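You operate a simulated robot arm through the tools that you are given. There is no shell and no other tool. Be economical: measure what you need, move in short steps, check, and stop when the job is done.

You run a simulated robot arm. Do the job below in one go: nothing can be reset, and whatever is moved stays where it is left.

JOB
Dust the clock dial and wipe its glass door with the checked cloth.
Fine: shut the door again and put the cloth back.

Only the result counts: the job must be done as asked and must still hold three seconds after the hand-in. Knocking over, shifting, dropping, spilling or breaking anything else fails it. Flat cloth is picked up by pressing the open fingertips on it (5 to 10 N) and closing them slowly along it; thin cloth reads only 2 to 8 mm in the jaws.

ROBOT AND FRAMES
A 6-joint arm with a two-finger parallel gripper, fixed in place. Base frame: the origin is at the foot of the arm, x ahead of it, y to its left, z up; the work surface is at about z = 0.95. Readings come in m, rad, newtons and seconds.
With the tool pointing down near the work surface it reaches from about 0.14 to 0.82 m from the base axis. Its first joint turns from -2.897 to 2.897 rad. Payload 3.91 kg.
Tool frame: the origin (TCP) lies between the finger pads and is the grasp point; the fingertips stand 0.03 m ahead of it; z points along the fingers, y is the line along which they close. Largest opening 0.11 m; finger width 0.02, thickness 0.01; the body of the gripper, 0.048 by 0.112 m, starts 0.055 m behind the TCP.
Orientation is that of the tool frame in the base frame, as a unit quaternion [x, y, z, w]. With the fingers straight down and closing along the base's y, the tool's x points along the base's -x, its y along +y and its z along -z.

CONTROLS
- The arm moves only by the tool step_arm. Its argument "increments" is text: rows parted by semicolons, each of 7 numbers parted by spaces: the finger opening in m, from 0 to 0.11, then the shift along the base's x, y, z in m, then the turn, a rotation vector about the base's x, y, z in rad. In form: fingers tx ty tz wx wy wz; .... A call has 1 to 12 rows; each row shifts and turns the commanded pose from where the row before left it. Each row takes 0.2 s and may step no farther than 0.05 m and 0.15 rad from the row before; otherwise, or with a gripper value out of range, the whole call is refused. Where a pose cannot be reached the arm comes as near as it can. A force on the tool above 90 N (or 10 N above the force at the start of the call, whichever is more), or a blocked arm, ends the call early, and 0.2 s more pass. The fingers move at their own pace (about 0.108 m/s each) and stop on an object; they squeeze with about 23 N. The grip force told is the motor's: it shows also when the fingers shut on nothing. Time passes only in rows, and 0.2 s behind the last, so rows that do not move let the fingers close. It gives the time, the measured TCP pose, the force on the tool (base axes), the opening and the grip force at its end, in the units of the frame above (readings bear some noise).
- Cameras (640 x 400 px; columns grow to the right, rows downward): "scene" is fixed at [0.401, 0.4986, 1.7783]; the picture's right is [-0.46, 0.89, 0.00], its down [0.84, 0.44, -0.31] and it looks along [-0.28, -0.14, -0.95] (base axes); focal length 265 px, centre (320, 200). "wrist" rides on the gripper at [-0.036, 0, -0.057] in the tool frame; the picture's right is [0.00, -1.00, 0.00], its down [0.97, 0.00, -0.24] and it looks along [0.24, 0.00, 0.97] (tool axes); focal length 218 px, centre (320, 200). There is no depth. A picture from a camera that has moved, and an enlarged one, comes with that camera's place and axes in the base frame and with its lens.
- camera(camera): a new picture of that camera. It takes no simulated time.
- move_column(by): slides the trunk up (or, below 0, down) by that many m; the arm rides with it, the base frame stays. It gives what a move gives, with no picture.
- inspect(camera, box): a new picture of the part [left, top, right, bottom] of that camera's present view, enlarged. It takes no simulated time.
- job_done(): hands the job in; it is judged then, once.

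Go step by step. Nothing tells you positions but the pictures and the camera data: compare them with the known pose of the tool, close in by small moves and look again before you grip or let go. The budget is 120 turns and 64 pictures, counting those below and the enlarged ones. Unless the task says otherwise, let go and move clear before handing in, and close with one line.

The tools are called after "Request:" as a command line: name --argument value ..., lists and objects as JSON in quotes. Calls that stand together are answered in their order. step_arm: Moves the arm, as the interface text tells. Its arguments: {"type":"object","properties":{"increments":{"type":"string"}},"required":["increments"]} The other tools are called the same way: move_column (by) slides the trunk up or down; camera (camera) takes a picture; inspect (camera, box) takes an enlarged picture of a part of a camera's view; job_done () hands the job in.

At the start:

```text
time_s: 0.0
eef_pos: [0.1269, 0.3346, 1.261]
tcp_rot: [-0.001, 1.0, 0.0, 0.0]
ft_force: [0.2, 0.7, 0.2]
gripper_width: 0.11
gripper_force: 0.1
trunk travel left (down, up): [-0.475, 0.065]
```

scene: 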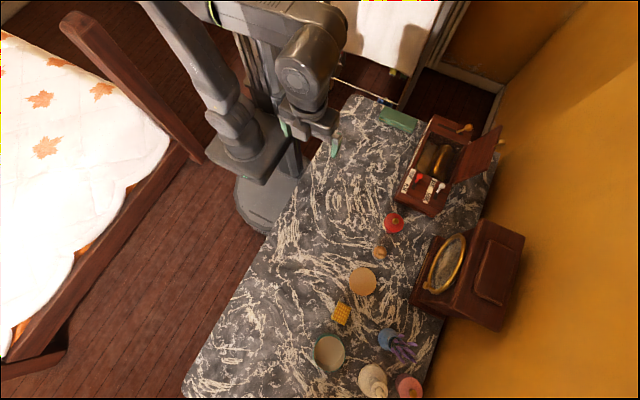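
wrist: 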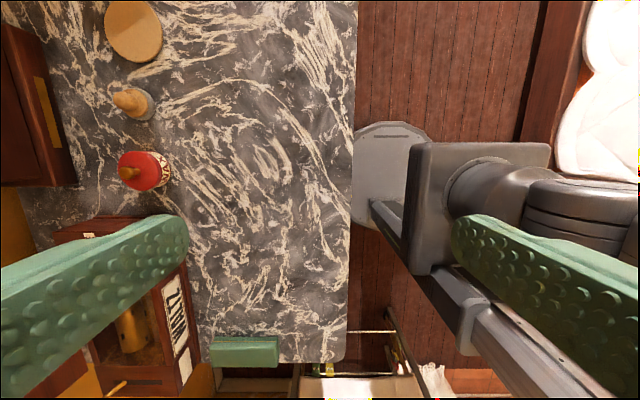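

I see a marble table with a clock (at the right, brown with a gold-rimmed glass door apparently open), a checked yellow cloth folded near the middle, and various jars. I look closer first.

Request:
inspect --camera "scene" --box '[380, 190, 540, 340]'

Request:
inspect --camera "scene" --box '[290, 250, 450, 400]'

```text
2.67 times, centred on (460, 265) of scene
camera zoom: at [0.401, 0.4986, 1.7783], right [-0.46, 0.89, 0.0], down [0.84, 0.44, -0.31], along [-0.28, -0.14, -0.95], focal length 707 px, centre (-53, 27)
```

zoom: 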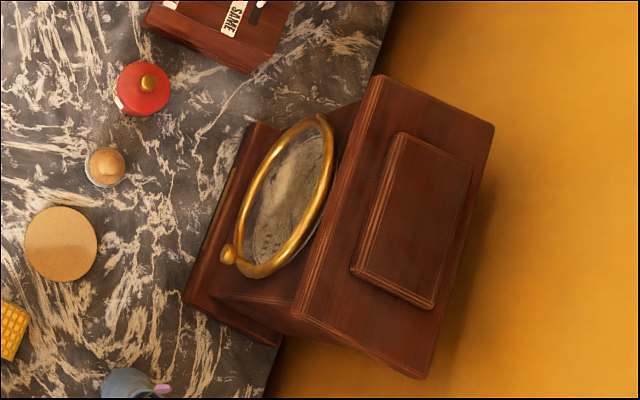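

```text
2.67 times, centred on (370, 325) of scene
camera zoom: at [0.401, 0.4986, 1.7783], right [-0.46, 0.89, 0.0], down [0.84, 0.44, -0.31], along [-0.28, -0.14, -0.95], focal length 707 px, centre (187, -133)
```

zoom: 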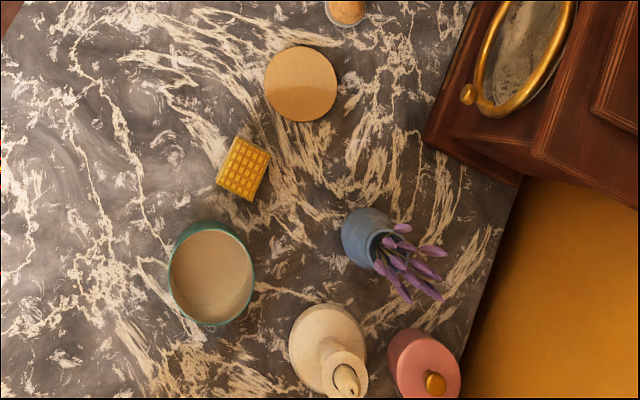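

The clock stands at about x 0.21, front face at y≈0.76, facing -y; its glass door has a gold ring with the knob on the +x side. I turn the gripper to point at +y to look at it squarely.

Request:
step_arm --increments "0.11 0.01 0 0 0.14 0 0;0.11 0.01 0 0 0.14 0 0;0.11 0.01 0 0 0.14 0 0;0.11 0.01 0 0 0.14 0 0;0.11 0.01 0 0 0.14 0 0;0.11 0.01 0 0 0.14 0 0;0.11 0.01 0 0 0.14 0 0;0.11 0.01 0 0 0.14 0 0;0.11 0 0 0 0.14 0 0;0.11 0 0 0 0.14 0 0;0.11 0 0 0 0.14 0 0"

Request:
camera --camera "wrist"

```text
time_s: 2.4
eef_pos: [0.2069, 0.3358, 1.262]
tcp_rot: [0.0, 0.717, 0.697, 0.001]
ft_force: [0.3, 0.4, -0.1]
gripper_width: 0.1101
gripper_force: 0.0
trunk travel left (down, up): [-0.475, 0.065]
```

```text
59 pictures are left
camera wrist: at [0.2446, 0.2779, 1.2628], right [0.0, -0.03, -1.0], down [-0.97, -0.24, 0.01], along [-0.24, 0.97, -0.03], focal length 218 px, centre (320, 200)
```

wrist: 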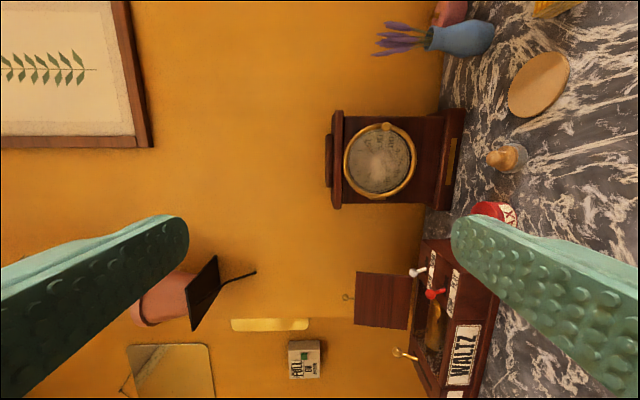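

The clock is square to me, the door seems closed with dust on it. I enlarge it.

Request:
inspect --camera "wrist" --box '[310, 90, 480, 220]'

Request:
inspect --camera "wrist" --box '[420, 0, 640, 140]'

```text
3.08 times, centred on (395, 155) of wrist
camera zoom: at [0.2446, 0.2779, 1.2628], right [0.0, -0.03, -1.0], down [-0.97, -0.24, 0.01], along [-0.24, 0.97, -0.03], focal length 672 px, centre (89, 338)
```

zoom: 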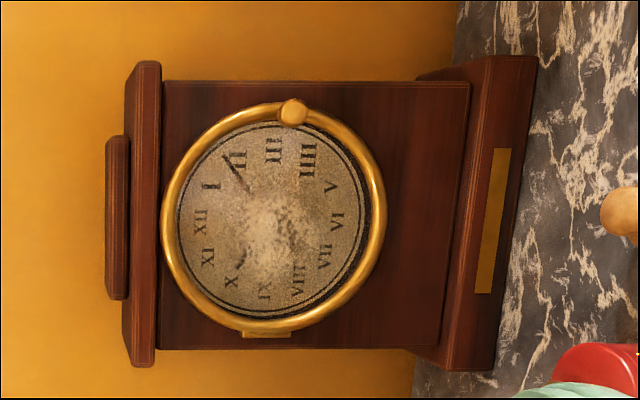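

```text
2.86 times, centred on (530, 70) of wrist
camera zoom: at [0.2446, 0.2779, 1.2628], right [0.0, -0.03, -1.0], down [-0.97, -0.24, 0.01], along [-0.24, 0.97, -0.03], focal length 624 px, centre (-280, 571)
```

zoom: 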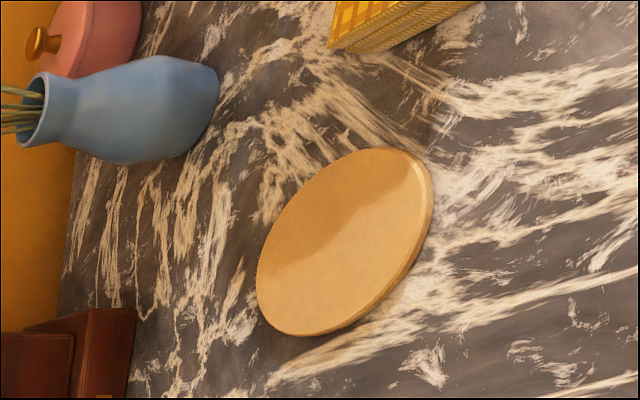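

Knob is estimated at (0.280, 0.721, 1.119), door ring radius ~0.076 centred at x 0.213, hinge at x≈0.139. I approach to a stand-off in front of the knob.

Request:
step_arm --increments "0.06 0.009 0.033 -0.018 0.03 0 0;0.06 0.009 0.033 -0.018 0 0 0;0.06 0.009 0.033 -0.018 0 0 0;0.06 0.009 0.033 -0.018 0 0 0;0.06 0.009 0.033 -0.018 0 0 0;0.06 0.009 0.033 -0.018 0 0 0;0.06 0.009 0.033 -0.018 0 0 0;0.06 0.009 0.033 -0.018 0 0 0;0.06 0 0 0 0 0 0"

Request:
camera --camera "wrist"

Request:
camera --camera "scene"

```text
time_s: 4.4
eef_pos: [0.2793, 0.5994, 1.1181]
tcp_rot: [0.0, 0.708, 0.707, 0.0]
ft_force: [0.2, -0.3, 0.4]
gripper_width: 0.06
gripper_force: 0.1
trunk travel left (down, up): [-0.475, 0.065]
```

```text
56 pictures are left
camera wrist: at [0.316, 0.5421, 1.117], right [0.0, 0.0, -1.0], down [-0.97, -0.24, 0.0], along [-0.24, 0.97, 0.0], focal length 218 px, centre (320, 200)
```

wrist: 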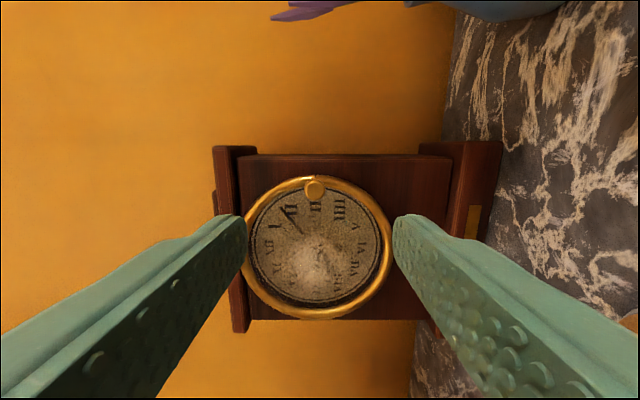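

```text
55 pictures are left
```

scene: 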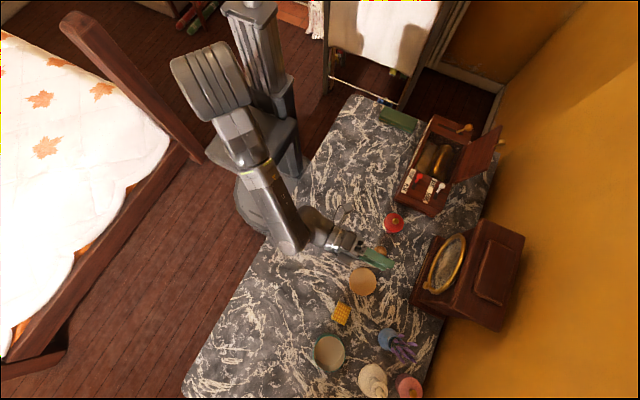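

The knob is confirmed near (0.281, 0.721, 1.121). I go forward around it and close gently.

Request:
step_arm --increments "0.05 0.0005 0.025 0.001 0 0 0;0.05 0.0005 0.025 0.001 0 0 0;0.05 0 0.025 0.001 0 0 0;0.05 0 0.017 0 0 0 0;0.05 0 0.008 0 0 0 0;0.05 0 0 0 0 0 0"

Request:
camera --camera "wrist"

```text
time_s: 5.8
eef_pos: [0.2784, 0.6998, 1.1202]
tcp_rot: [-0.001, 0.708, 0.707, 0.0]
ft_force: [0.3, 0.0, 0.4]
gripper_width: 0.0499
gripper_force: 0.0
trunk travel left (down, up): [-0.475, 0.065]
```

```text
54 pictures are left
camera wrist: at [0.3167, 0.6421, 1.1198], right [0.0, 0.0, -1.0], down [-0.97, -0.24, 0.0], along [-0.24, 0.97, 0.0], focal length 218 px, centre (320, 200)
```

wrist: 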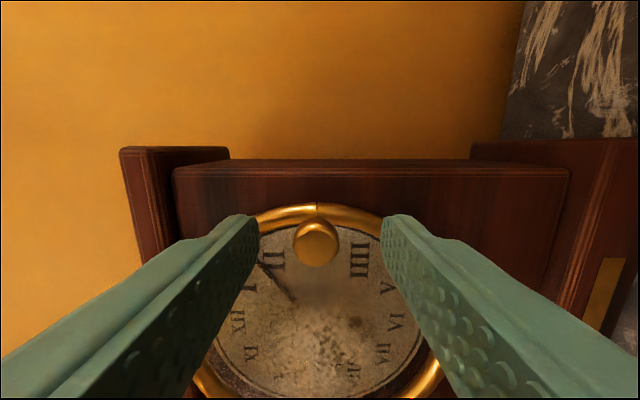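

The knob lies between the fingers. I close on it.

Request:
step_arm --increments "0.04 0.002 0.005 0.001 0 0 0;0.02 0 0 0 0 0 0;0.0 0 0 0 0 0 0;0 0 0 0 0 0 0"

```text
time_s: 6.8
eef_pos: [0.282, 0.7045, 1.1207]
tcp_rot: [0.0, 0.707, 0.707, 0.0]
ft_force: [-0.3, 0.7, 3.3]
gripper_width: 0.0169
gripper_force: 44.7
trunk travel left (down, up): [-0.475, 0.065]
```

Knob is gripped (17 mm). I swing the door out along an arc about the hinge, first 0.3 rad.

Request:
step_arm --increments "0 -0.0026 -0.0071 0 0 0 -0.05;0 -0.0027 -0.0069 0 0 0 -0.05;0 -0.0067 -0.0133 0 0 0 -0.1;0 -0.0079 -0.0126 0 0 0 -0.1"

Request:
camera --camera "wrist"

```text
time_s: 7.8
eef_pos: [0.2694, 0.6625, 1.1217]
tcp_rot: [0.095, 0.705, 0.696, 0.098]
ft_force: [-23.1, 2.8, 11.3]
gripper_width: 0.0176
gripper_force: 45.7
out of reach, approached as far as the arm can: row 4
trunk travel left (down, up): [-0.475, 0.065]
```

```text
53 pictures are left
camera wrist: at [0.2897, 0.5977, 1.1226], right [0.0, -0.01, -1.0], down [-1.0, 0.03, 0.0], along [0.03, 1.0, -0.01], focal length 218 px, centre (320, 200)
```

wrist: 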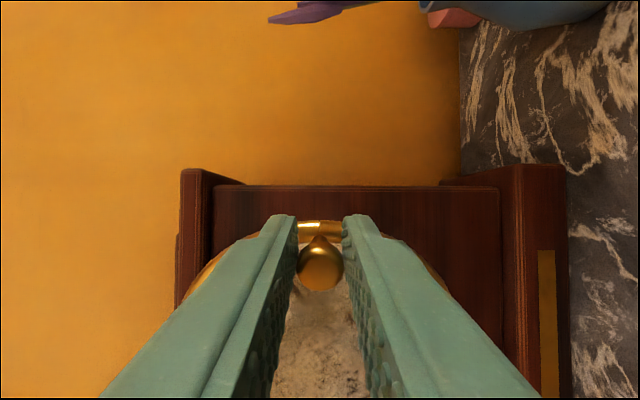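

The door seems to follow, with some sideways load; I check in the scene view.

Request:
inspect --camera "scene" --box '[340, 180, 530, 330]'

```text
2.67 times, centred on (435, 255) of scene
camera zoom: at [0.401, 0.4986, 1.7783], right [-0.46, 0.89, 0.0], down [0.84, 0.44, -0.31], along [-0.28, -0.14, -0.95], focal length 707 px, centre (13, 53)
```

zoom: 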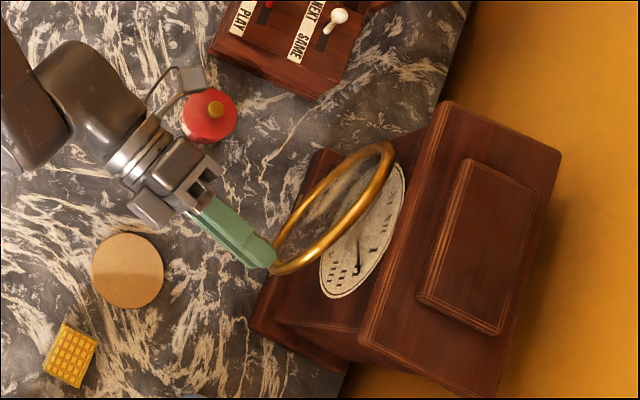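

The door is about 0.3 rad open. I release the knob and back off; then I'll push the door from its inner edge.

Request:
step_arm --increments "0.03 0 0 0 0 0 0;0.05 0 0 0 0 0 0;0.05 -0.006 -0.02 0 0 0 0;0.05 -0.006 -0.02 0 0 0 0;0.05 -0.006 -0.02 0 0 0 0.05;0.05 0 -0.01 0 0 0 0.05"

Request:
inspect --camera "scene" --box '[340, 180, 530, 330]'

Request:
camera --camera "wrist"

```text
time_s: 9.2
eef_pos: [0.2645, 0.5878, 1.1276]
tcp_rot: [0.07, 0.704, 0.703, 0.071]
ft_force: [-0.6, 0.7, 0.3]
gripper_width: 0.0502
gripper_force: 0.1
out of reach, approached as far as the arm can: row 3
trunk travel left (down, up): [-0.475, 0.065]
```

```text
2.67 times, centred on (435, 255) of scene
camera zoom: at [0.401, 0.4986, 1.7783], right [-0.46, 0.89, 0.0], down [0.84, 0.44, -0.31], along [-0.28, -0.14, -0.95], focal length 707 px, centre (13, 53)
```

zoom: 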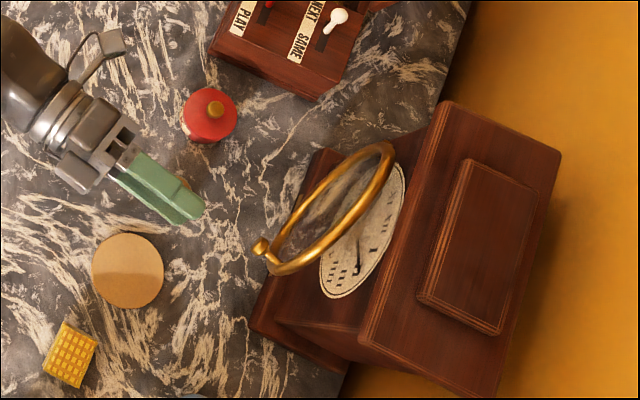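

```text
50 pictures are left
camera wrist: at [0.2905, 0.5243, 1.1262], right [0.0, 0.0, -1.0], down [-1.0, -0.04, 0.0], along [-0.04, 1.0, 0.0], focal length 218 px, centre (320, 200)
```

wrist: 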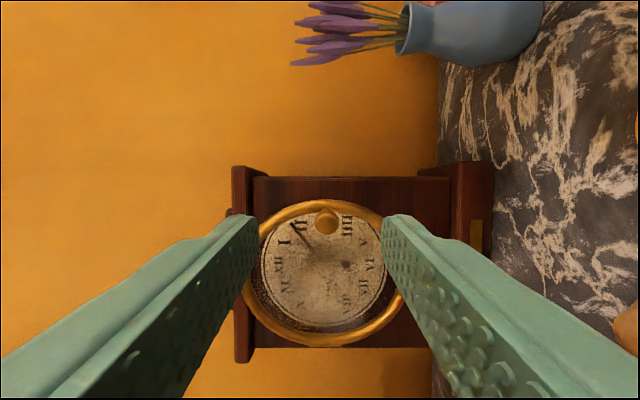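

The door stays at ~0.3 rad. A vertical pinch lets the knob pivot, so I regrip it and swing on without turning the tool.

Request:
step_arm --increments "0.05 0 0.02 -0.002 0 0 0;0.05 0 0.025 -0.002 0 0 0;0.05 0 0.02 -0.002 0 0 0;0.05 0 0.012 0 0 0 0;0.05 0 0 0 0 0 0"

Request:
camera --camera "wrist"

```text
time_s: 10.4
eef_pos: [0.2659, 0.6657, 1.1214]
tcp_rot: [0.07, 0.704, 0.703, 0.071]
ft_force: [-0.2, -0.6, 0.8]
gripper_width: 0.0502
gripper_force: 0.1
trunk travel left (down, up): [-0.475, 0.065]
```

```text
49 pictures are left
camera wrist: at [0.2898, 0.6016, 1.1204], right [0.0, 0.0, -1.0], down [-1.0, -0.04, 0.0], along [-0.04, 1.0, 0.0], focal length 218 px, centre (320, 200)
```

wrist: 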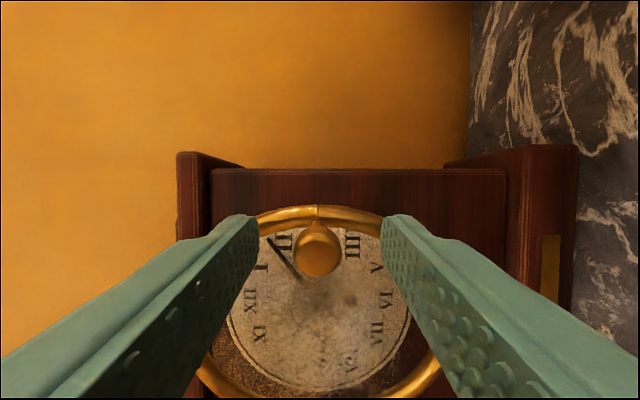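

Request:
step_arm --increments "0.02 0 0 0 0 0 0;0 0 0 0 0 0 0;0 0 0 0 0 0 0;0 -0.0076 -0.0122 0 0 0 0;0 -0.0089 -0.0114 0 0 0 0;0 -0.0098 -0.0105 0 0 0 0"

```text
time_s: 11.8
eef_pos: [0.2403, 0.6294, 1.1215]
tcp_rot: [0.07, 0.702, 0.705, 0.071]
ft_force: [8.6, 0.5, 10.2]
gripper_width: 0.017
gripper_force: 44.5
trunk travel left (down, up): [-0.475, 0.065]
```

Request:
step_arm --increments "0 -0.0110 -0.0093 0 0 0 0;0 -0.0118 -0.0083 0 0 0 0;0 -0.0126 -0.0070 0 0 0 0;0 -0.0131 -0.0058 0 0 0 0;0 0 0 0 0 0 0"

Request:
inspect --camera "scene" --box '[340, 180, 530, 330]'

```text
time_s: 13.0
eef_pos: [0.1979, 0.5992, 1.1229]
tcp_rot: [0.065, 0.706, 0.702, 0.068]
ft_force: [-4.9, 13.6, 6.8]
gripper_width: 0.0171
gripper_force: 45.2
out of reach, approached as far as the arm can: row 4
trunk travel left (down, up): [-0.475, 0.065]
```

```text
2.67 times, centred on (435, 255) of scene
camera zoom: at [0.401, 0.4986, 1.7783], right [-0.46, 0.89, 0.0], down [0.84, 0.44, -0.31], along [-0.28, -0.14, -0.95], focal length 707 px, centre (13, 53)
```

zoom: 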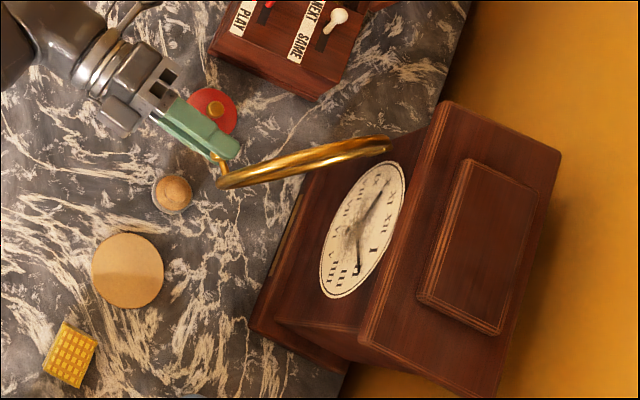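

Door is open ~57°. I release, back off, and then push it wider from the inner side.

Request:
step_arm --increments "0.03 0 0 0 0 0 0;0.05 0 0 0 0 0 0;0.05 0 -0.02 0 0 0 0;0.05 0 -0.02 0 0 0 0;0.05 0.005 -0.025 0 0 0 0.05;0.05 0.02 -0.01 0 0 0 0.05;0.04 0.04 0 0 0 0 0.1;0.02 0.04 0 0 0 0 0;0 0.03 0 0 0 0 0;0 0 0 0 0 0 0"

Request:
camera --camera "wrist"

Request:
camera --camera "scene"

```text
time_s: 15.2
eef_pos: [0.3356, 0.5237, 1.1231]
tcp_rot: [-0.001, 0.708, 0.707, 0.0]
ft_force: [0.0, -0.2, -0.1]
gripper_width: 0.0003
gripper_force: 22.9
trunk travel left (down, up): [-0.475, 0.065]
```

```text
47 pictures are left
camera wrist: at [0.372, 0.4659, 1.122], right [0.0, 0.0, -1.0], down [-0.97, -0.24, 0.0], along [-0.24, 0.97, 0.0], focal length 218 px, centre (320, 200)
```

wrist: 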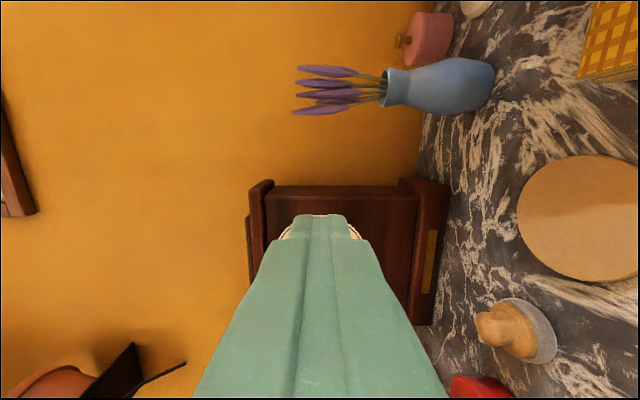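

```text
46 pictures are left
```

scene: 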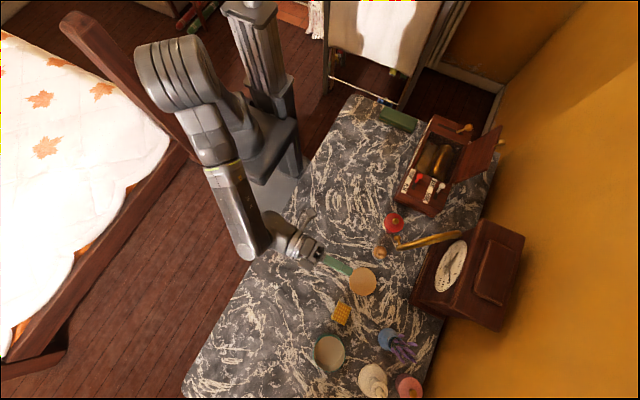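

Nothing under the door's arc is taller than about z 1.0. I move inside the open door with closed fingers, angled slightly to -x, and push it wider.

Request:
step_arm --increments "0 0 0.02 0 0 0 0.1;0 -0.005 0.025 0 0 0 0.1;0 -0.005 0.025 0 0 0 0.1;0 -0.005 0.025 0 0 0 0;0 -0.03 0.005 0 0 0 0;0 -0.03 0.005 0 0 0 0;0 -0.025 0.003 0 0 0 0;0 -0.02 0.003 0 0 0 0"

Request:
inspect --camera "scene" --box '[340, 180, 530, 330]'

```text
time_s: 17.0
eef_pos: [0.2137, 0.6347, 1.123]
tcp_rot: [-0.106, 0.7, 0.698, -0.105]
ft_force: [-0.6, -0.2, -0.5]
gripper_width: 0.0004
gripper_force: 22.5
trunk travel left (down, up): [-0.475, 0.065]
```

```text
2.67 times, centred on (435, 255) of scene
camera zoom: at [0.401, 0.4986, 1.7783], right [-0.46, 0.89, 0.0], down [0.84, 0.44, -0.31], along [-0.28, -0.14, -0.95], focal length 707 px, centre (13, 53)
```

zoom: 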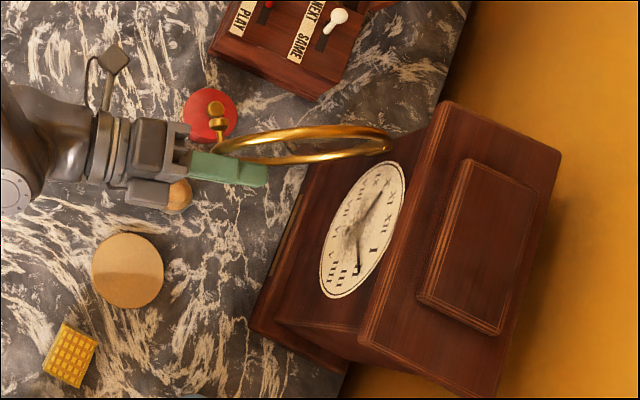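

The door is moving freely. I continue in -x.

Request:
step_arm --increments "0 -0.015 0 0 0 0 0;0 -0.015 0 0 0 0 0;0 -0.015 0 0 0 0 0;0 -0.015 0 0 0 0 0;0 -0.012 0 0 0 0 0"

Request:
inspect --camera "scene" --box '[340, 180, 530, 330]'

```text
time_s: 18.2
eef_pos: [0.1418, 0.6337, 1.1231]
tcp_rot: [-0.105, 0.7, 0.698, -0.106]
ft_force: [-0.1, -0.1, 0.0]
gripper_width: 0.0002
gripper_force: 22.5
trunk travel left (down, up): [-0.475, 0.065]
```

```text
2.67 times, centred on (435, 255) of scene
camera zoom: at [0.401, 0.4986, 1.7783], right [-0.46, 0.89, 0.0], down [0.84, 0.44, -0.31], along [-0.28, -0.14, -0.95], focal length 707 px, centre (13, 53)
```

zoom: 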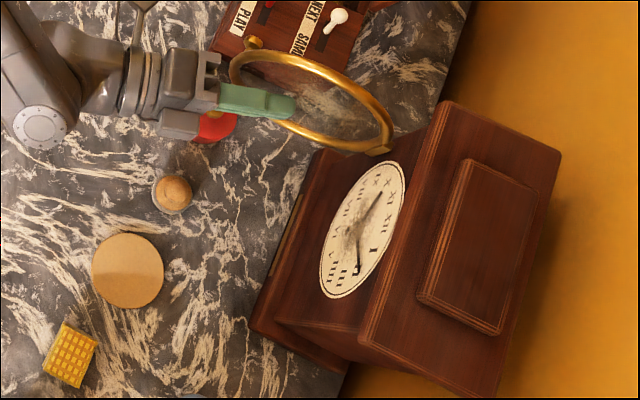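

The door is open past 110°, clear of the dial. I retreat and turn the tool down on the way to the cloth.

Request:
step_arm --increments "0 0.03 -0.01 0 0 0 0;0 0.03 -0.02 0 0 0 0;0 0.03 -0.03 0 0 0 -0.1;0 0.03 -0.03 0.02 0 0 -0.1;0 0.03 -0.03 0.03 0 0 -0.1;0.05 0.02 0 0.03 -0.14 0 0;0.08 0.02 0 0.03 -0.14 0 0;0.08 0.02 0 0.02 -0.14 0 0;0.08 0.02 0 0 -0.14 0 0;0.08 0.02 0 0 -0.14 0 0;0.08 0.01 0 0 -0.14 0 0;0.08 0 0 0 -0.14 0 0"

Request:
step_arm --increments "0.08 0 0.02 0 -0.14 0 0;0.08 0 0.02 0 -0.14 0 0;0.08 0 0.02 0 -0.14 0 0;0.08 0 0.02 0 -0.14 0 0;0.08 0 0 0 -0.03 0 0;0.08 0 0 0 0 0 0"

Request:
camera --camera "wrist"

Request:
camera --camera "scene"

```text
refused: row 5 steps farther than a row can; nothing moved
```

```text
time_s: 19.6
eef_pos: [0.148, 0.7045, 1.1323]
tcp_rot: [-0.069, 0.868, 0.473, -0.131]
ft_force: [29.6, -60.0, 32.2]
gripper_width: 0.0767
gripper_force: 0.1
trunk travel left (down, up): [-0.475, 0.065]
```

```text
43 pictures are left
camera wrist: at [0.2004, 0.6663, 1.1563], right [0.0, -0.55, -0.84], down [-0.86, -0.43, 0.28], along [-0.51, 0.72, -0.47], focal length 218 px, centre (320, 200)
```

wrist: 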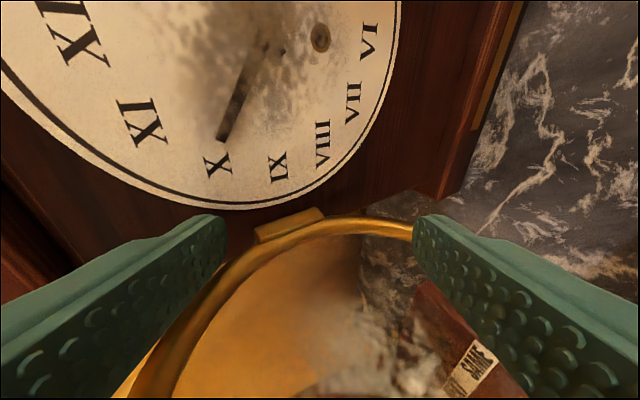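

```text
42 pictures are left
```

scene: 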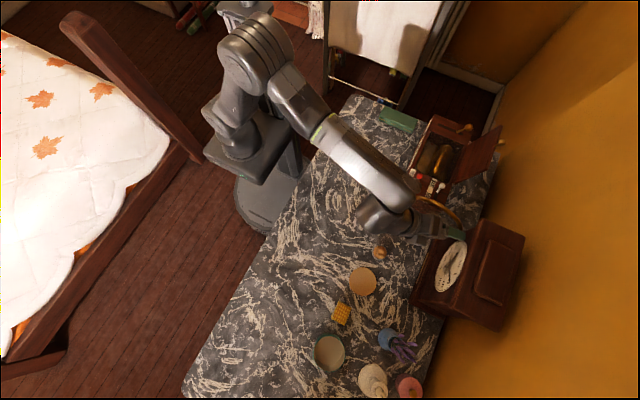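

My first call was refused (a row too long) and the second one still ran, pressing the fingers against the clock front. I reverse that same path at once.

Request:
step_arm --increments "0.08 0 -0.01 0 0.03 0 0;0.08 0 -0.02 0 0.14 0 0;0.08 0.003 -0.02 0 0.14 0 0"

Request:
inspect --camera "scene" --box '[340, 180, 530, 330]'

```text
time_s: 20.4
eef_pos: [0.1412, 0.6618, 1.1223]
tcp_rot: [-0.092, 0.79, 0.593, -0.123]
ft_force: [3.3, -0.5, -1.6]
gripper_width: 0.0789
gripper_force: 0.0
trunk travel left (down, up): [-0.475, 0.065]
```

```text
2.67 times, centred on (435, 255) of scene
camera zoom: at [0.401, 0.4986, 1.7783], right [-0.46, 0.89, 0.0], down [0.84, 0.44, -0.31], along [-0.28, -0.14, -0.95], focal length 707 px, centre (13, 53)
```

zoom: 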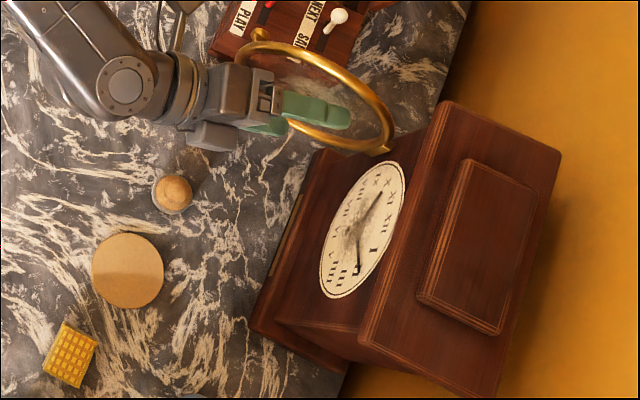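

The clock and door did not visibly move. I retreat out from the door area.

Request:
step_arm --increments "0.08 0.01 -0.02 0 0.14 0 0;0.06 0.02 -0.02 0 0.14 0 0;0.04 0.03 -0.02 0 0 0 0;0.04 0.03 -0.025 0 0 0 -0.1;0.04 0.03 -0.025 0.02 0 0 -0.1;0.04 0.025 -0.025 0.025 0 0 -0.1;0.04 0.025 -0.02 0.025 0 0 0"

```text
time_s: 22.0
eef_pos: [0.3155, 0.5071, 1.1933]
tcp_rot: [0.0, 0.707, 0.707, 0.0]
ft_force: [-0.2, -0.8, 0.0]
gripper_width: 0.0398
gripper_force: 0.0
trunk travel left (down, up): [-0.475, 0.065]
```

Free now. I turn the tool down while moving over the cloth at about (0.435, 0.59), staying high.

Request:
step_arm --increments "0.08 0.01 0 0.01 -0.143 0 0;0.08 0.01 0 0.01 -0.143 0 0;0.08 0.01 0 0 -0.143 0 0;0.08 0.01 0 0 -0.143 0 0;0.08 0.01 0 0 -0.143 0 0;0.08 0.01 0 0 -0.143 0 0;0.08 0.01 0.01 0 -0.143 0 0;0.08 0.01 0.01 0 -0.143 0 0;0.08 0.005 0.02 0 -0.143 0 0;0.08 0 0.02 0 -0.143 0 0;0.08 0 0.02 0 -0.14 0 0;0.08 0 0 0 0 0 0"

Request:
camera --camera "wrist"

```text
time_s: 24.6
eef_pos: [0.4013, 0.5889, 1.2129]
tcp_rot: [0.0, 1.0, -0.001, 0.0]
ft_force: [0.3, -0.5, 0.5]
gripper_width: 0.0804
gripper_force: 0.0
trunk travel left (down, up): [-0.475, 0.065]
```

```text
40 pictures are left
camera wrist: at [0.4383, 0.5882, 1.2693], right [0.0, -1.0, 0.0], down [-0.97, 0.0, 0.24], along [-0.24, 0.0, -0.97], focal length 218 px, centre (320, 200)
```

wrist: 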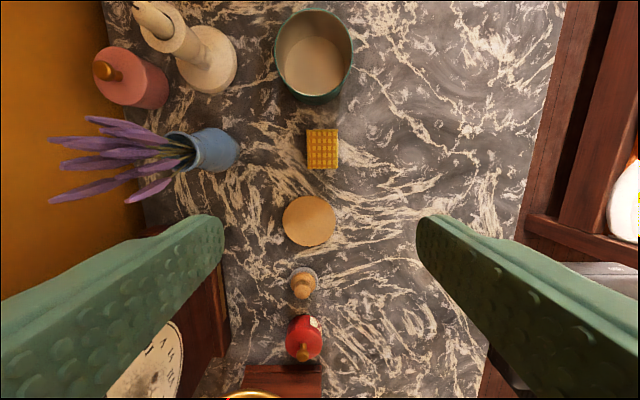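

Request:
inspect --camera "wrist" --box '[280, 110, 370, 190]'

```text
5.00 times, centred on (325, 150) of wrist
camera zoom: at [0.4383, 0.5882, 1.2693], right [0.0, -1.0, 0.0], down [-0.97, 0.0, 0.24], along [-0.24, 0.0, -0.97], focal length 1091 px, centre (295, 450)
```

zoom: 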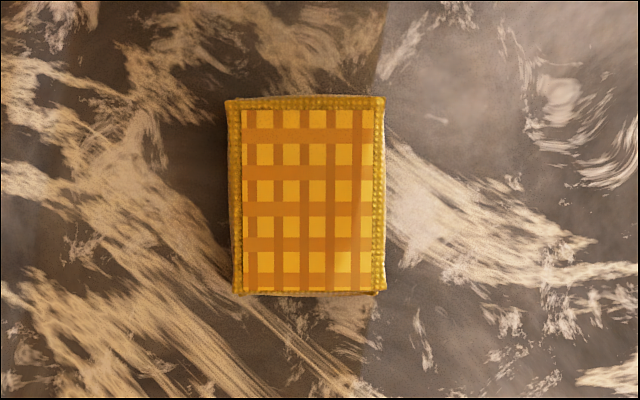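

The cloth is a folded pad about 45 x 55 mm at (0.434, 0.586). I lower over it to see its height.

Request:
step_arm --increments "0.08 0.01 -0.001 -0.03 0 0 0;0.08 0.01 -0.001 -0.04 0 0 0;0.08 0.01 -0.001 -0.04 0 0 0;0.08 0.003 0 -0.04 0 0 0;0.08 0 0 -0.02 0 0 0;0.08 0 0 0 0 0 0"

Request:
camera --camera "wrist"

```text
time_s: 26.0
eef_pos: [0.4329, 0.5865, 1.0421]
tcp_rot: [0.001, 1.0, 0.0, 0.0]
ft_force: [0.3, 0.1, -0.3]
gripper_width: 0.0796
gripper_force: 0.0
trunk travel left (down, up): [-0.475, 0.065]
```

```text
38 pictures are left
camera wrist: at [0.4704, 0.5857, 1.0982], right [0.0, -1.0, 0.0], down [-0.97, 0.0, 0.24], along [-0.24, 0.0, -0.97], focal length 218 px, centre (320, 200)
```

wrist: 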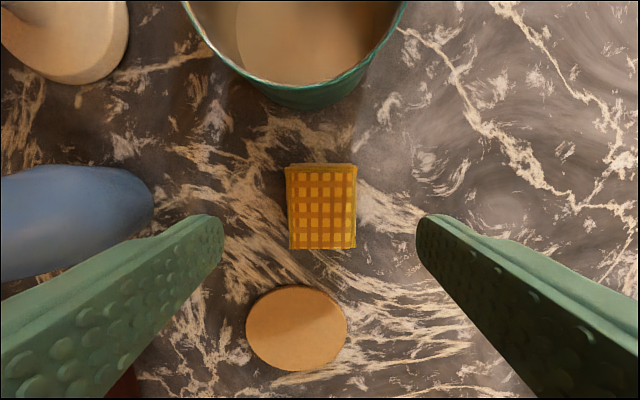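

The pad is ~43 x 55 mm with its top near z 0.968, centred (0.432, 0.585). I lower so the tips reach about 8 mm above the table on both sides, then close slowly.

Request:
step_arm --increments "0.075 0 -0.001 -0.02 0 0 0;0.07 0 0 -0.02 0 0 0;0.07 0 0 -0.0135 0 0 0;0.055 0 0 0 0 0 0;0.045 0 0 0 0 0 0;0.035 0 0 0 0 0 0;0.025 0 0 0 0 0 0;0.025 0 0 0 0 0 0"

Request:
camera --camera "wrist"

```text
time_s: 27.8
eef_pos: [0.4337, 0.5851, 0.9897]
tcp_rot: [0.0, 1.0, 0.0, 0.0]
ft_force: [-0.7, 0.2, -0.1]
gripper_width: 0.0407
gripper_force: 23.5
trunk travel left (down, up): [-0.475, 0.065]
```

```text
37 pictures are left
camera wrist: at [0.4702, 0.5844, 1.0456], right [0.0, -1.0, 0.0], down [-0.97, 0.0, 0.24], along [-0.24, 0.0, -0.97], focal length 218 px, centre (320, 200)
```

wrist: 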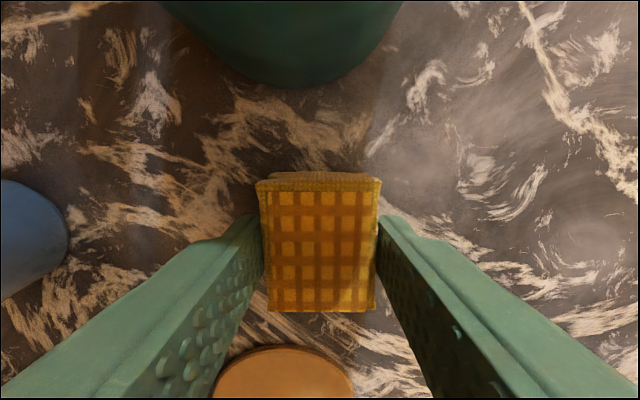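

The pad is held firmly. I lift, pull back, and turn the tool to face +y.

Request:
step_arm --increments "0.02 0 0 0.02 0 0 0;0.02 0 0 0.04 0 0 0;0.02 0 0 0.045 0 0 0;0.02 0 0 0.045 0 0 0;0.02 0 -0.01 0.04 0 0 0;0.02 -0.02 -0.02 0.02 0.1 0 0;0.02 -0.02 -0.02 0 0.14 0 0;0.02 -0.02 -0.02 0 0.14 0 0;0.02 -0.02 -0.02 0 0.14 0 0;0.02 -0.02 -0.01 0 0.14 0 0;0.02 -0.02 0 0 0.14 0 0;0.02 -0.01 0 0 0.14 0 0"

```text
time_s: 30.4
eef_pos: [0.3036, 0.4847, 1.1996]
tcp_rot: [0.0, 0.891, 0.454, 0.0]
ft_force: [-0.2, 0.2, 0.3]
gripper_width: 0.0409
gripper_force: 22.6
trunk travel left (down, up): [-0.475, 0.065]
```

Request:
step_arm --increments "0.02 -0.015 0 -0.01 0.14 0 0;0.02 -0.015 0 -0.01 0.14 0 0;0.02 -0.015 0 -0.01 0.14 0 0;0.02 -0.015 0.01 -0.01 0.14 0 0;0.02 -0.015 0.03 -0.02 0.07 0 0;0.02 -0.01 0.04 -0.02 0 0 0;0.02 -0.005 0.04 0 0 0 0;0.02 0 0.02 0 0 0 0;0.02 0 0 0 0 0 0"

Request:
camera --camera "wrist"

Request:
inspect --camera "scene" --box '[340, 180, 530, 330]'

```text
time_s: 32.4
eef_pos: [0.2135, 0.6254, 1.12]
tcp_rot: [0.001, 0.707, 0.707, 0.0]
ft_force: [-0.7, -0.2, -1.5]
gripper_width: 0.041
gripper_force: 23.3
trunk travel left (down, up): [-0.475, 0.065]
```

```text
36 pictures are left
camera wrist: at [0.2512, 0.5678, 1.1188], right [0.0, 0.0, -1.0], down [-0.97, -0.24, 0.0], along [-0.24, 0.97, 0.0], focal length 218 px, centre (320, 200)
```

wrist: 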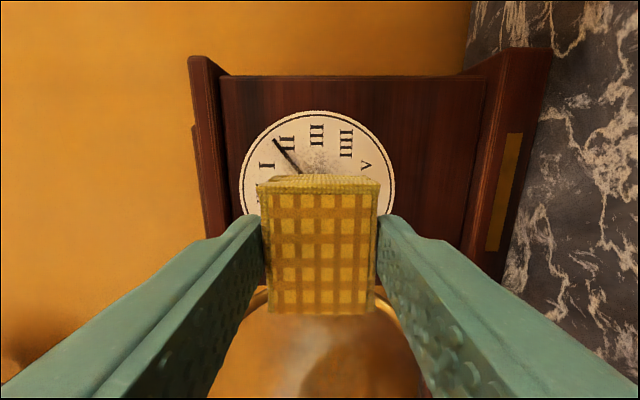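

```text
2.67 times, centred on (435, 255) of scene
camera zoom: at [0.401, 0.4986, 1.7783], right [-0.46, 0.89, 0.0], down [0.84, 0.44, -0.31], along [-0.28, -0.14, -0.95], focal length 707 px, centre (13, 53)
```

zoom: 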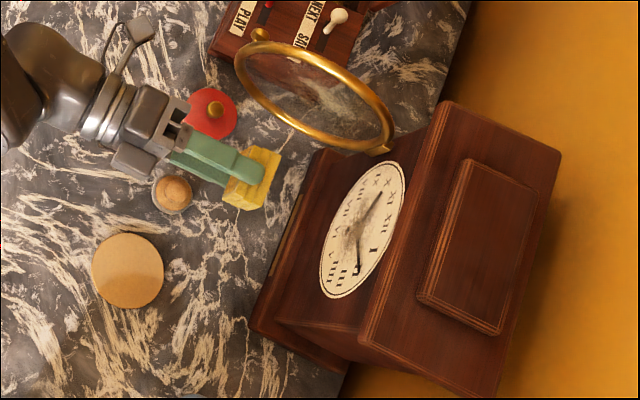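

The dial plane is near y≈0.754, centred (0.213, 1.119), with dust mostly at the middle. I advance to contact in small steps.

Request:
step_arm --increments "0.02 0 0.02 0 0 0 0;0.02 0 0.02 0 0 0 0;0.02 0 0.02 0 0 0 0;0.02 0 0.01 0 0 0 0;0.02 0 0.005 0 0 0 0;0.02 0 0 0 0 0 0"

```text
time_s: 33.8
eef_pos: [0.2136, 0.6998, 1.12]
tcp_rot: [0.0, 0.708, 0.706, 0.0]
ft_force: [-0.8, 0.1, 0.7]
gripper_width: 0.0408
gripper_force: 23.0
trunk travel left (down, up): [-0.475, 0.065]
```

Request:
step_arm --increments "0.02 0 0.004 0 0 0 0;0.02 0 0.003 0 0 0 0;0.02 0 0 0 0 0 0"

Request:
inspect --camera "scene" --box '[390, 200, 490, 290]'

```text
time_s: 34.6
eef_pos: [0.2136, 0.7064, 1.1203]
tcp_rot: [0.0, 0.707, 0.707, -0.001]
ft_force: [-0.8, 0.0, -0.7]
gripper_width: 0.0407
gripper_force: 22.9
trunk travel left (down, up): [-0.475, 0.065]
```

```text
4.44 times, centred on (440, 245) of scene
camera zoom: at [0.401, 0.4986, 1.7783], right [-0.46, 0.89, 0.0], down [0.84, 0.44, -0.31], along [-0.28, -0.14, -0.95], focal length 1179 px, centre (-213, 0)
```

zoom: 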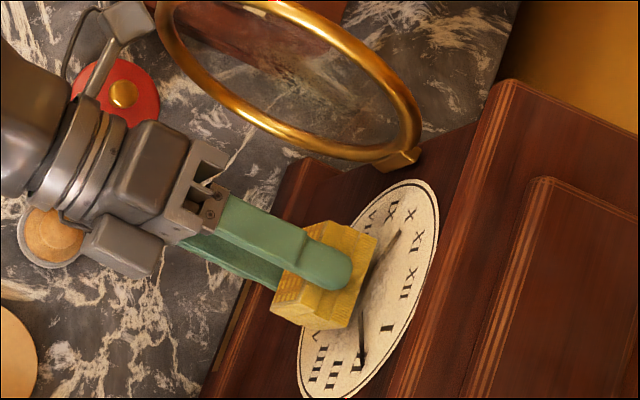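

Request:
step_arm --increments "0.02 0 0.004 0 0 0 0;0.02 0 0.003 0 0 0 0;0.02 0 0 0 0 0 0"

Request:
step_arm --increments "0.02 0 0.003 0 0 0 0;0.02 0 0 0 0 0 0"

Request:
step_arm --increments "0.02 0 0.002 0 0 0 0;0.02 0 0 0 0 0 0"

```text
time_s: 35.4
eef_pos: [0.2141, 0.714, 1.1195]
tcp_rot: [0.0, 0.707, 0.707, 0.0]
ft_force: [0.2, -0.8, -0.1]
gripper_width: 0.0411
gripper_force: 22.9
trunk travel left (down, up): [-0.475, 0.065]
```

```text
time_s: 36.0
eef_pos: [0.2136, 0.7151, 1.119]
tcp_rot: [0.001, 0.708, 0.706, 0.0]
ft_force: [-0.4, -4.6, -1.3]
gripper_width: 0.0407
gripper_force: 22.7
trunk travel left (down, up): [-0.475, 0.065]
```

```text
time_s: 36.6
eef_pos: [0.2134, 0.7164, 1.1207]
tcp_rot: [0.0, 0.707, 0.708, 0.0]
ft_force: [-0.8, -19.7, -3.7]
gripper_width: 0.0409
gripper_force: 22.8
trunk travel left (down, up): [-0.475, 0.065]
```

Contact at y≈0.715. I ease to about 7 N and wipe over the dial in strokes.

Request:
step_arm --increments "0.02 0 -0.0013 0 0 0 0;0.02 0 0 -0.015 0 0 0;0.02 0 0 -0.015 0 0 0;0.02 0 0 -0.012 0 0 0;0.02 0.015 0 0 0 0 0;0.02 0.015 0 0 0 0 0;0.02 0 0 0.016 0 0 0;0.02 0 0 0.018 0 0 0;0.02 0 0 0.018 0 0 0;0.02 0 0 0.018 0 0 0;0.02 0 0 0.014 0 0 0"

```text
time_s: 39.0
eef_pos: [0.2435, 0.7168, 1.1627]
tcp_rot: [0.0, 0.706, 0.708, 0.001]
ft_force: [0.9, -8.4, -1.8]
gripper_width: 0.0407
gripper_force: 22.3
trunk travel left (down, up): [-0.475, 0.065]
```

Request:
step_arm --increments "0.02 -0.015 0 0 0 0 0;0.02 -0.015 0 0 0 0 0;0.02 0 0 -0.02 0 0 0;0.02 0 0 -0.02 0 0 0;0.02 0 0 -0.02 0 0 0;0.02 0 0 -0.022 0 0 0;0.02 -0.015 0 0.004 0 0 0;0.02 -0.015 0 0.01 0 0 0;0.02 0 0 0.018 0 0 0;0.02 0 0 0.018 0 0 0;0.02 0 0 0.018 0 0 0;0.02 0 0 0.01 0 0 0"

```text
time_s: 41.0
eef_pos: [0.197, 0.7115, 1.0948]
tcp_rot: [0.002, 0.715, 0.699, 0.004]
ft_force: [59.7, -21.4, -13.3]
gripper_width: 0.0412
gripper_force: 23.3
trunk travel left (down, up): [-0.475, 0.065]
stopped in row 9: the force on the tool passed its limit (the readings are from after the stop); the commanded pose is now the measured one
```

Something blocked the move to -x. I look.

Request:
inspect --camera "scene" --box '[390, 200, 490, 290]'

Request:
camera --camera "wrist"

```text
4.44 times, centred on (440, 245) of scene
camera zoom: at [0.401, 0.4986, 1.7783], right [-0.46, 0.89, 0.0], down [0.84, 0.44, -0.31], along [-0.28, -0.14, -0.95], focal length 1179 px, centre (-213, 0)
```

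zoom: 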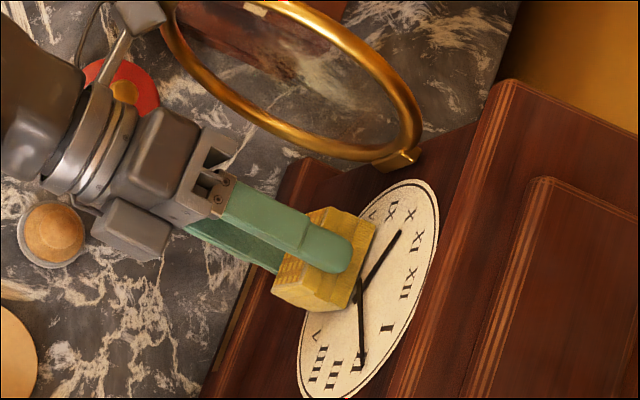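

```text
32 pictures are left
camera wrist: at [0.2343, 0.6549, 1.0959], right [0.0, -0.02, -1.0], down [-0.97, -0.23, 0.0], along [-0.23, 0.97, -0.02], focal length 218 px, centre (320, 200)
```

wrist: 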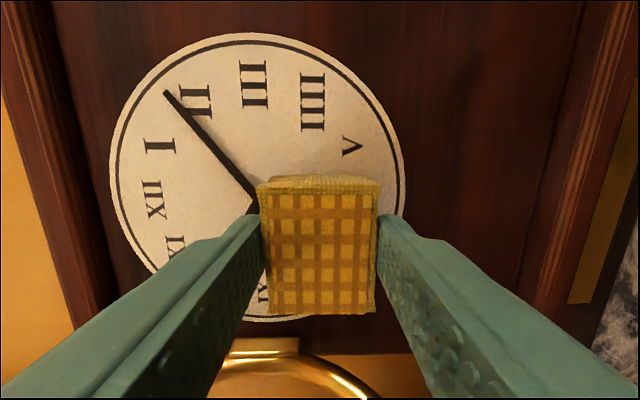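

Most of the dial is already clean; the pad likely caught on the hand arbor. I back off and look at the rest of the dial.

Request:
step_arm --increments "0.02 0.004 -0.005 0 0 0 0;0.02 0 -0.02 0 0 0 0;0.02 0 -0.03 0 0 0 0;0.02 0.04 -0.03 0 -0.02 0 0;0.02 0.04 0 0 0 0 0;0.02 0 0 0 0 0 0"

Request:
camera --camera "wrist"

Request:
inspect --camera "scene" --box '[390, 200, 490, 290]'

```text
time_s: 42.4
eef_pos: [0.2689, 0.6321, 1.0974]
tcp_rot: [-0.004, 0.721, 0.693, 0.004]
ft_force: [0.3, 0.1, 0.0]
gripper_width: 0.0409
gripper_force: 22.8
trunk travel left (down, up): [-0.475, 0.065]
```

```text
31 pictures are left
camera wrist: at [0.3066, 0.5736, 1.0996], right [0.01, -0.04, -1.0], down [-0.97, -0.24, 0.0], along [-0.24, 0.97, -0.04], focal length 218 px, centre (320, 200)
```

wrist: 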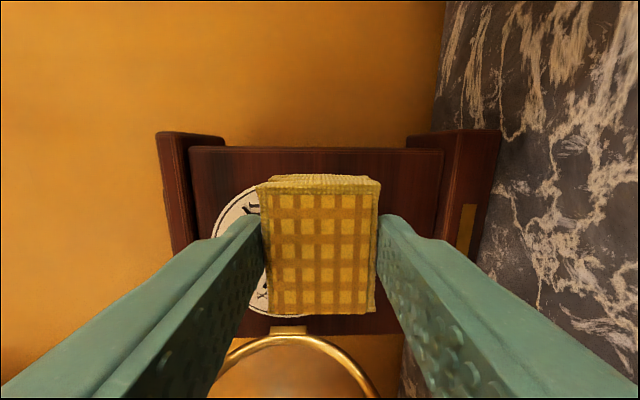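

```text
4.44 times, centred on (440, 245) of scene
camera zoom: at [0.401, 0.4986, 1.7783], right [-0.46, 0.89, 0.0], down [0.84, 0.44, -0.31], along [-0.28, -0.14, -0.95], focal length 1179 px, centre (-213, 0)
```

zoom: 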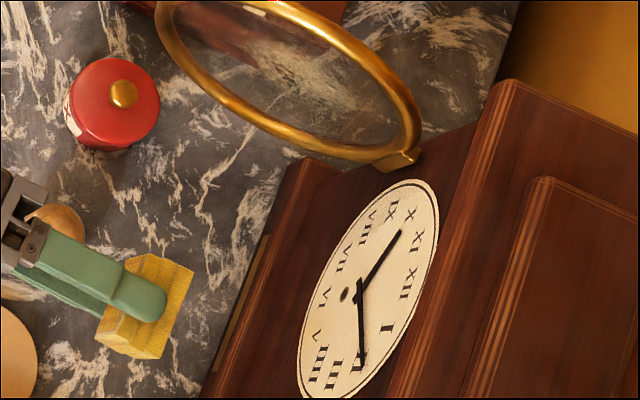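

The dial is clean and its hands unmoved. Next I go round to the outer side of the door to push it shut, staying above the box and jars.

Request:
step_arm --increments "0.02 0 -0.045 0 0.04 0 0;0.02 -0.01 -0.045 0.01 0 0 0;0.02 -0.03 -0.035 0.012 0 0 0;0.02 -0.045 -0.01 0 0 0 0.05;0.02 -0.045 0 0 0 0 0.05;0.02 -0.045 0 0 0 0 0.05;0.02 -0.045 0 0 0 0 0.03;0.02 -0.04 0 0 0 0 0.02;0.02 0 0 0 0 0 0"

Request:
camera --camera "scene"

Request:
camera --camera "wrist"

```text
time_s: 44.4
eef_pos: [0.0093, 0.4952, 1.1202]
tcp_rot: [-0.073, 0.703, 0.704, -0.066]
ft_force: [-0.4, 0.2, -0.1]
gripper_width: 0.041
gripper_force: 23.2
trunk travel left (down, up): [-0.475, 0.065]
```

```text
29 pictures are left
```

scene: 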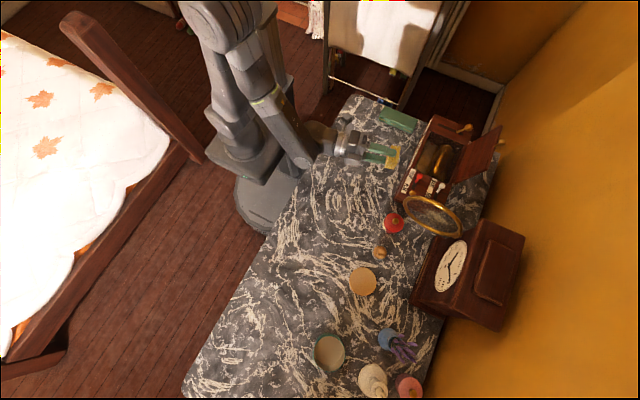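

```text
28 pictures are left
camera wrist: at [0.0566, 0.4457, 1.1195], right [0.01, 0.0, -1.0], down [-0.9, -0.43, -0.01], along [-0.43, 0.9, 0.0], focal length 218 px, centre (320, 200)
```

wrist: 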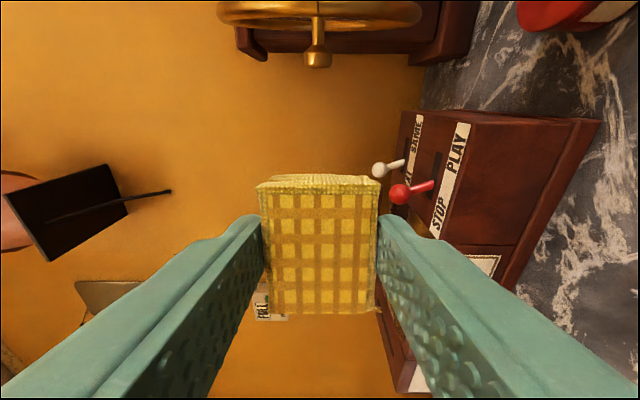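

Knob is at (0.077, 0.609, 1.12) with the outer door face towards me. I go in beside it (above the box levers at z≈1.05) and push +x.

Request:
step_arm --increments "0.02 0 0.04 0.008 0 0 0;0.02 0.005 0.04 0 0 0 0;0.02 0.01 0.015 0 0 0 0;0.02 0.02 0 0 0 0 0;0.02 0.02 0 0 0 0 0;0.02 0.02 0 0 0 0 -0.03;0.02 0 0 0 0 0 0"

Request:
inspect --camera "scene" --box '[340, 130, 530, 300]'

```text
time_s: 46.0
eef_pos: [0.0835, 0.5905, 1.1279]
tcp_rot: [-0.063, 0.704, 0.705, -0.056]
ft_force: [-0.2, -0.3, -0.6]
gripper_width: 0.041
gripper_force: 22.5
trunk travel left (down, up): [-0.475, 0.065]
```

```text
2.35 times, centred on (435, 215) of scene
camera zoom: at [0.401, 0.4986, 1.7783], right [-0.46, 0.89, 0.0], down [0.84, 0.44, -0.31], along [-0.28, -0.14, -0.95], focal length 624 px, centre (49, 165)
```

zoom: 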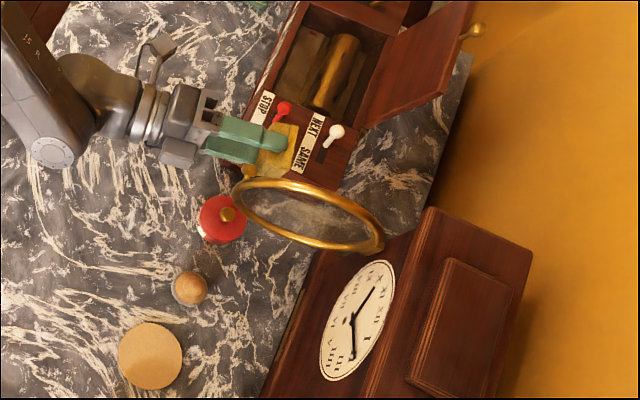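

The door follows easily. I keep pushing +x.

Request:
step_arm --increments "0.02 0.02 0 0 0 0 -0.03;0.02 0.02 0 0 0 0 -0.03;0.02 0.02 0 0 0 0 -0.03;0.02 0.02 0 0 0 0 -0.03;0.02 0.015 0 0 0 0 -0.03;0.02 0 0 0 0 0 0"

Request:
inspect --camera "scene" --box '[340, 180, 530, 330]'

```text
time_s: 47.4
eef_pos: [0.1779, 0.5925, 1.1257]
tcp_rot: [-0.01, 0.709, 0.705, -0.003]
ft_force: [-11.5, 25.3, -1.5]
gripper_width: 0.041
gripper_force: 23.5
trunk travel left (down, up): [-0.475, 0.065]
```

```text
2.67 times, centred on (435, 255) of scene
camera zoom: at [0.401, 0.4986, 1.7783], right [-0.46, 0.89, 0.0], down [0.84, 0.44, -0.31], along [-0.28, -0.14, -0.95], focal length 707 px, centre (13, 53)
```

zoom: 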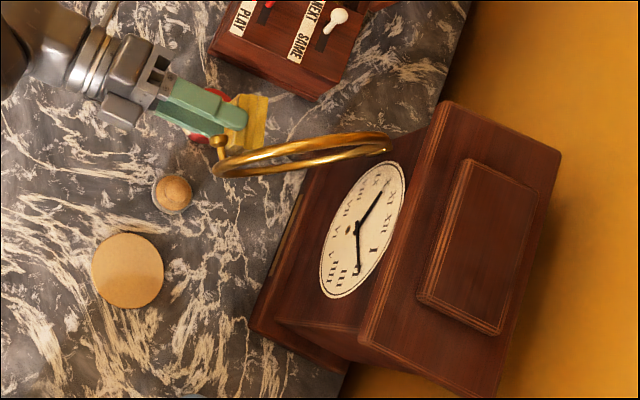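

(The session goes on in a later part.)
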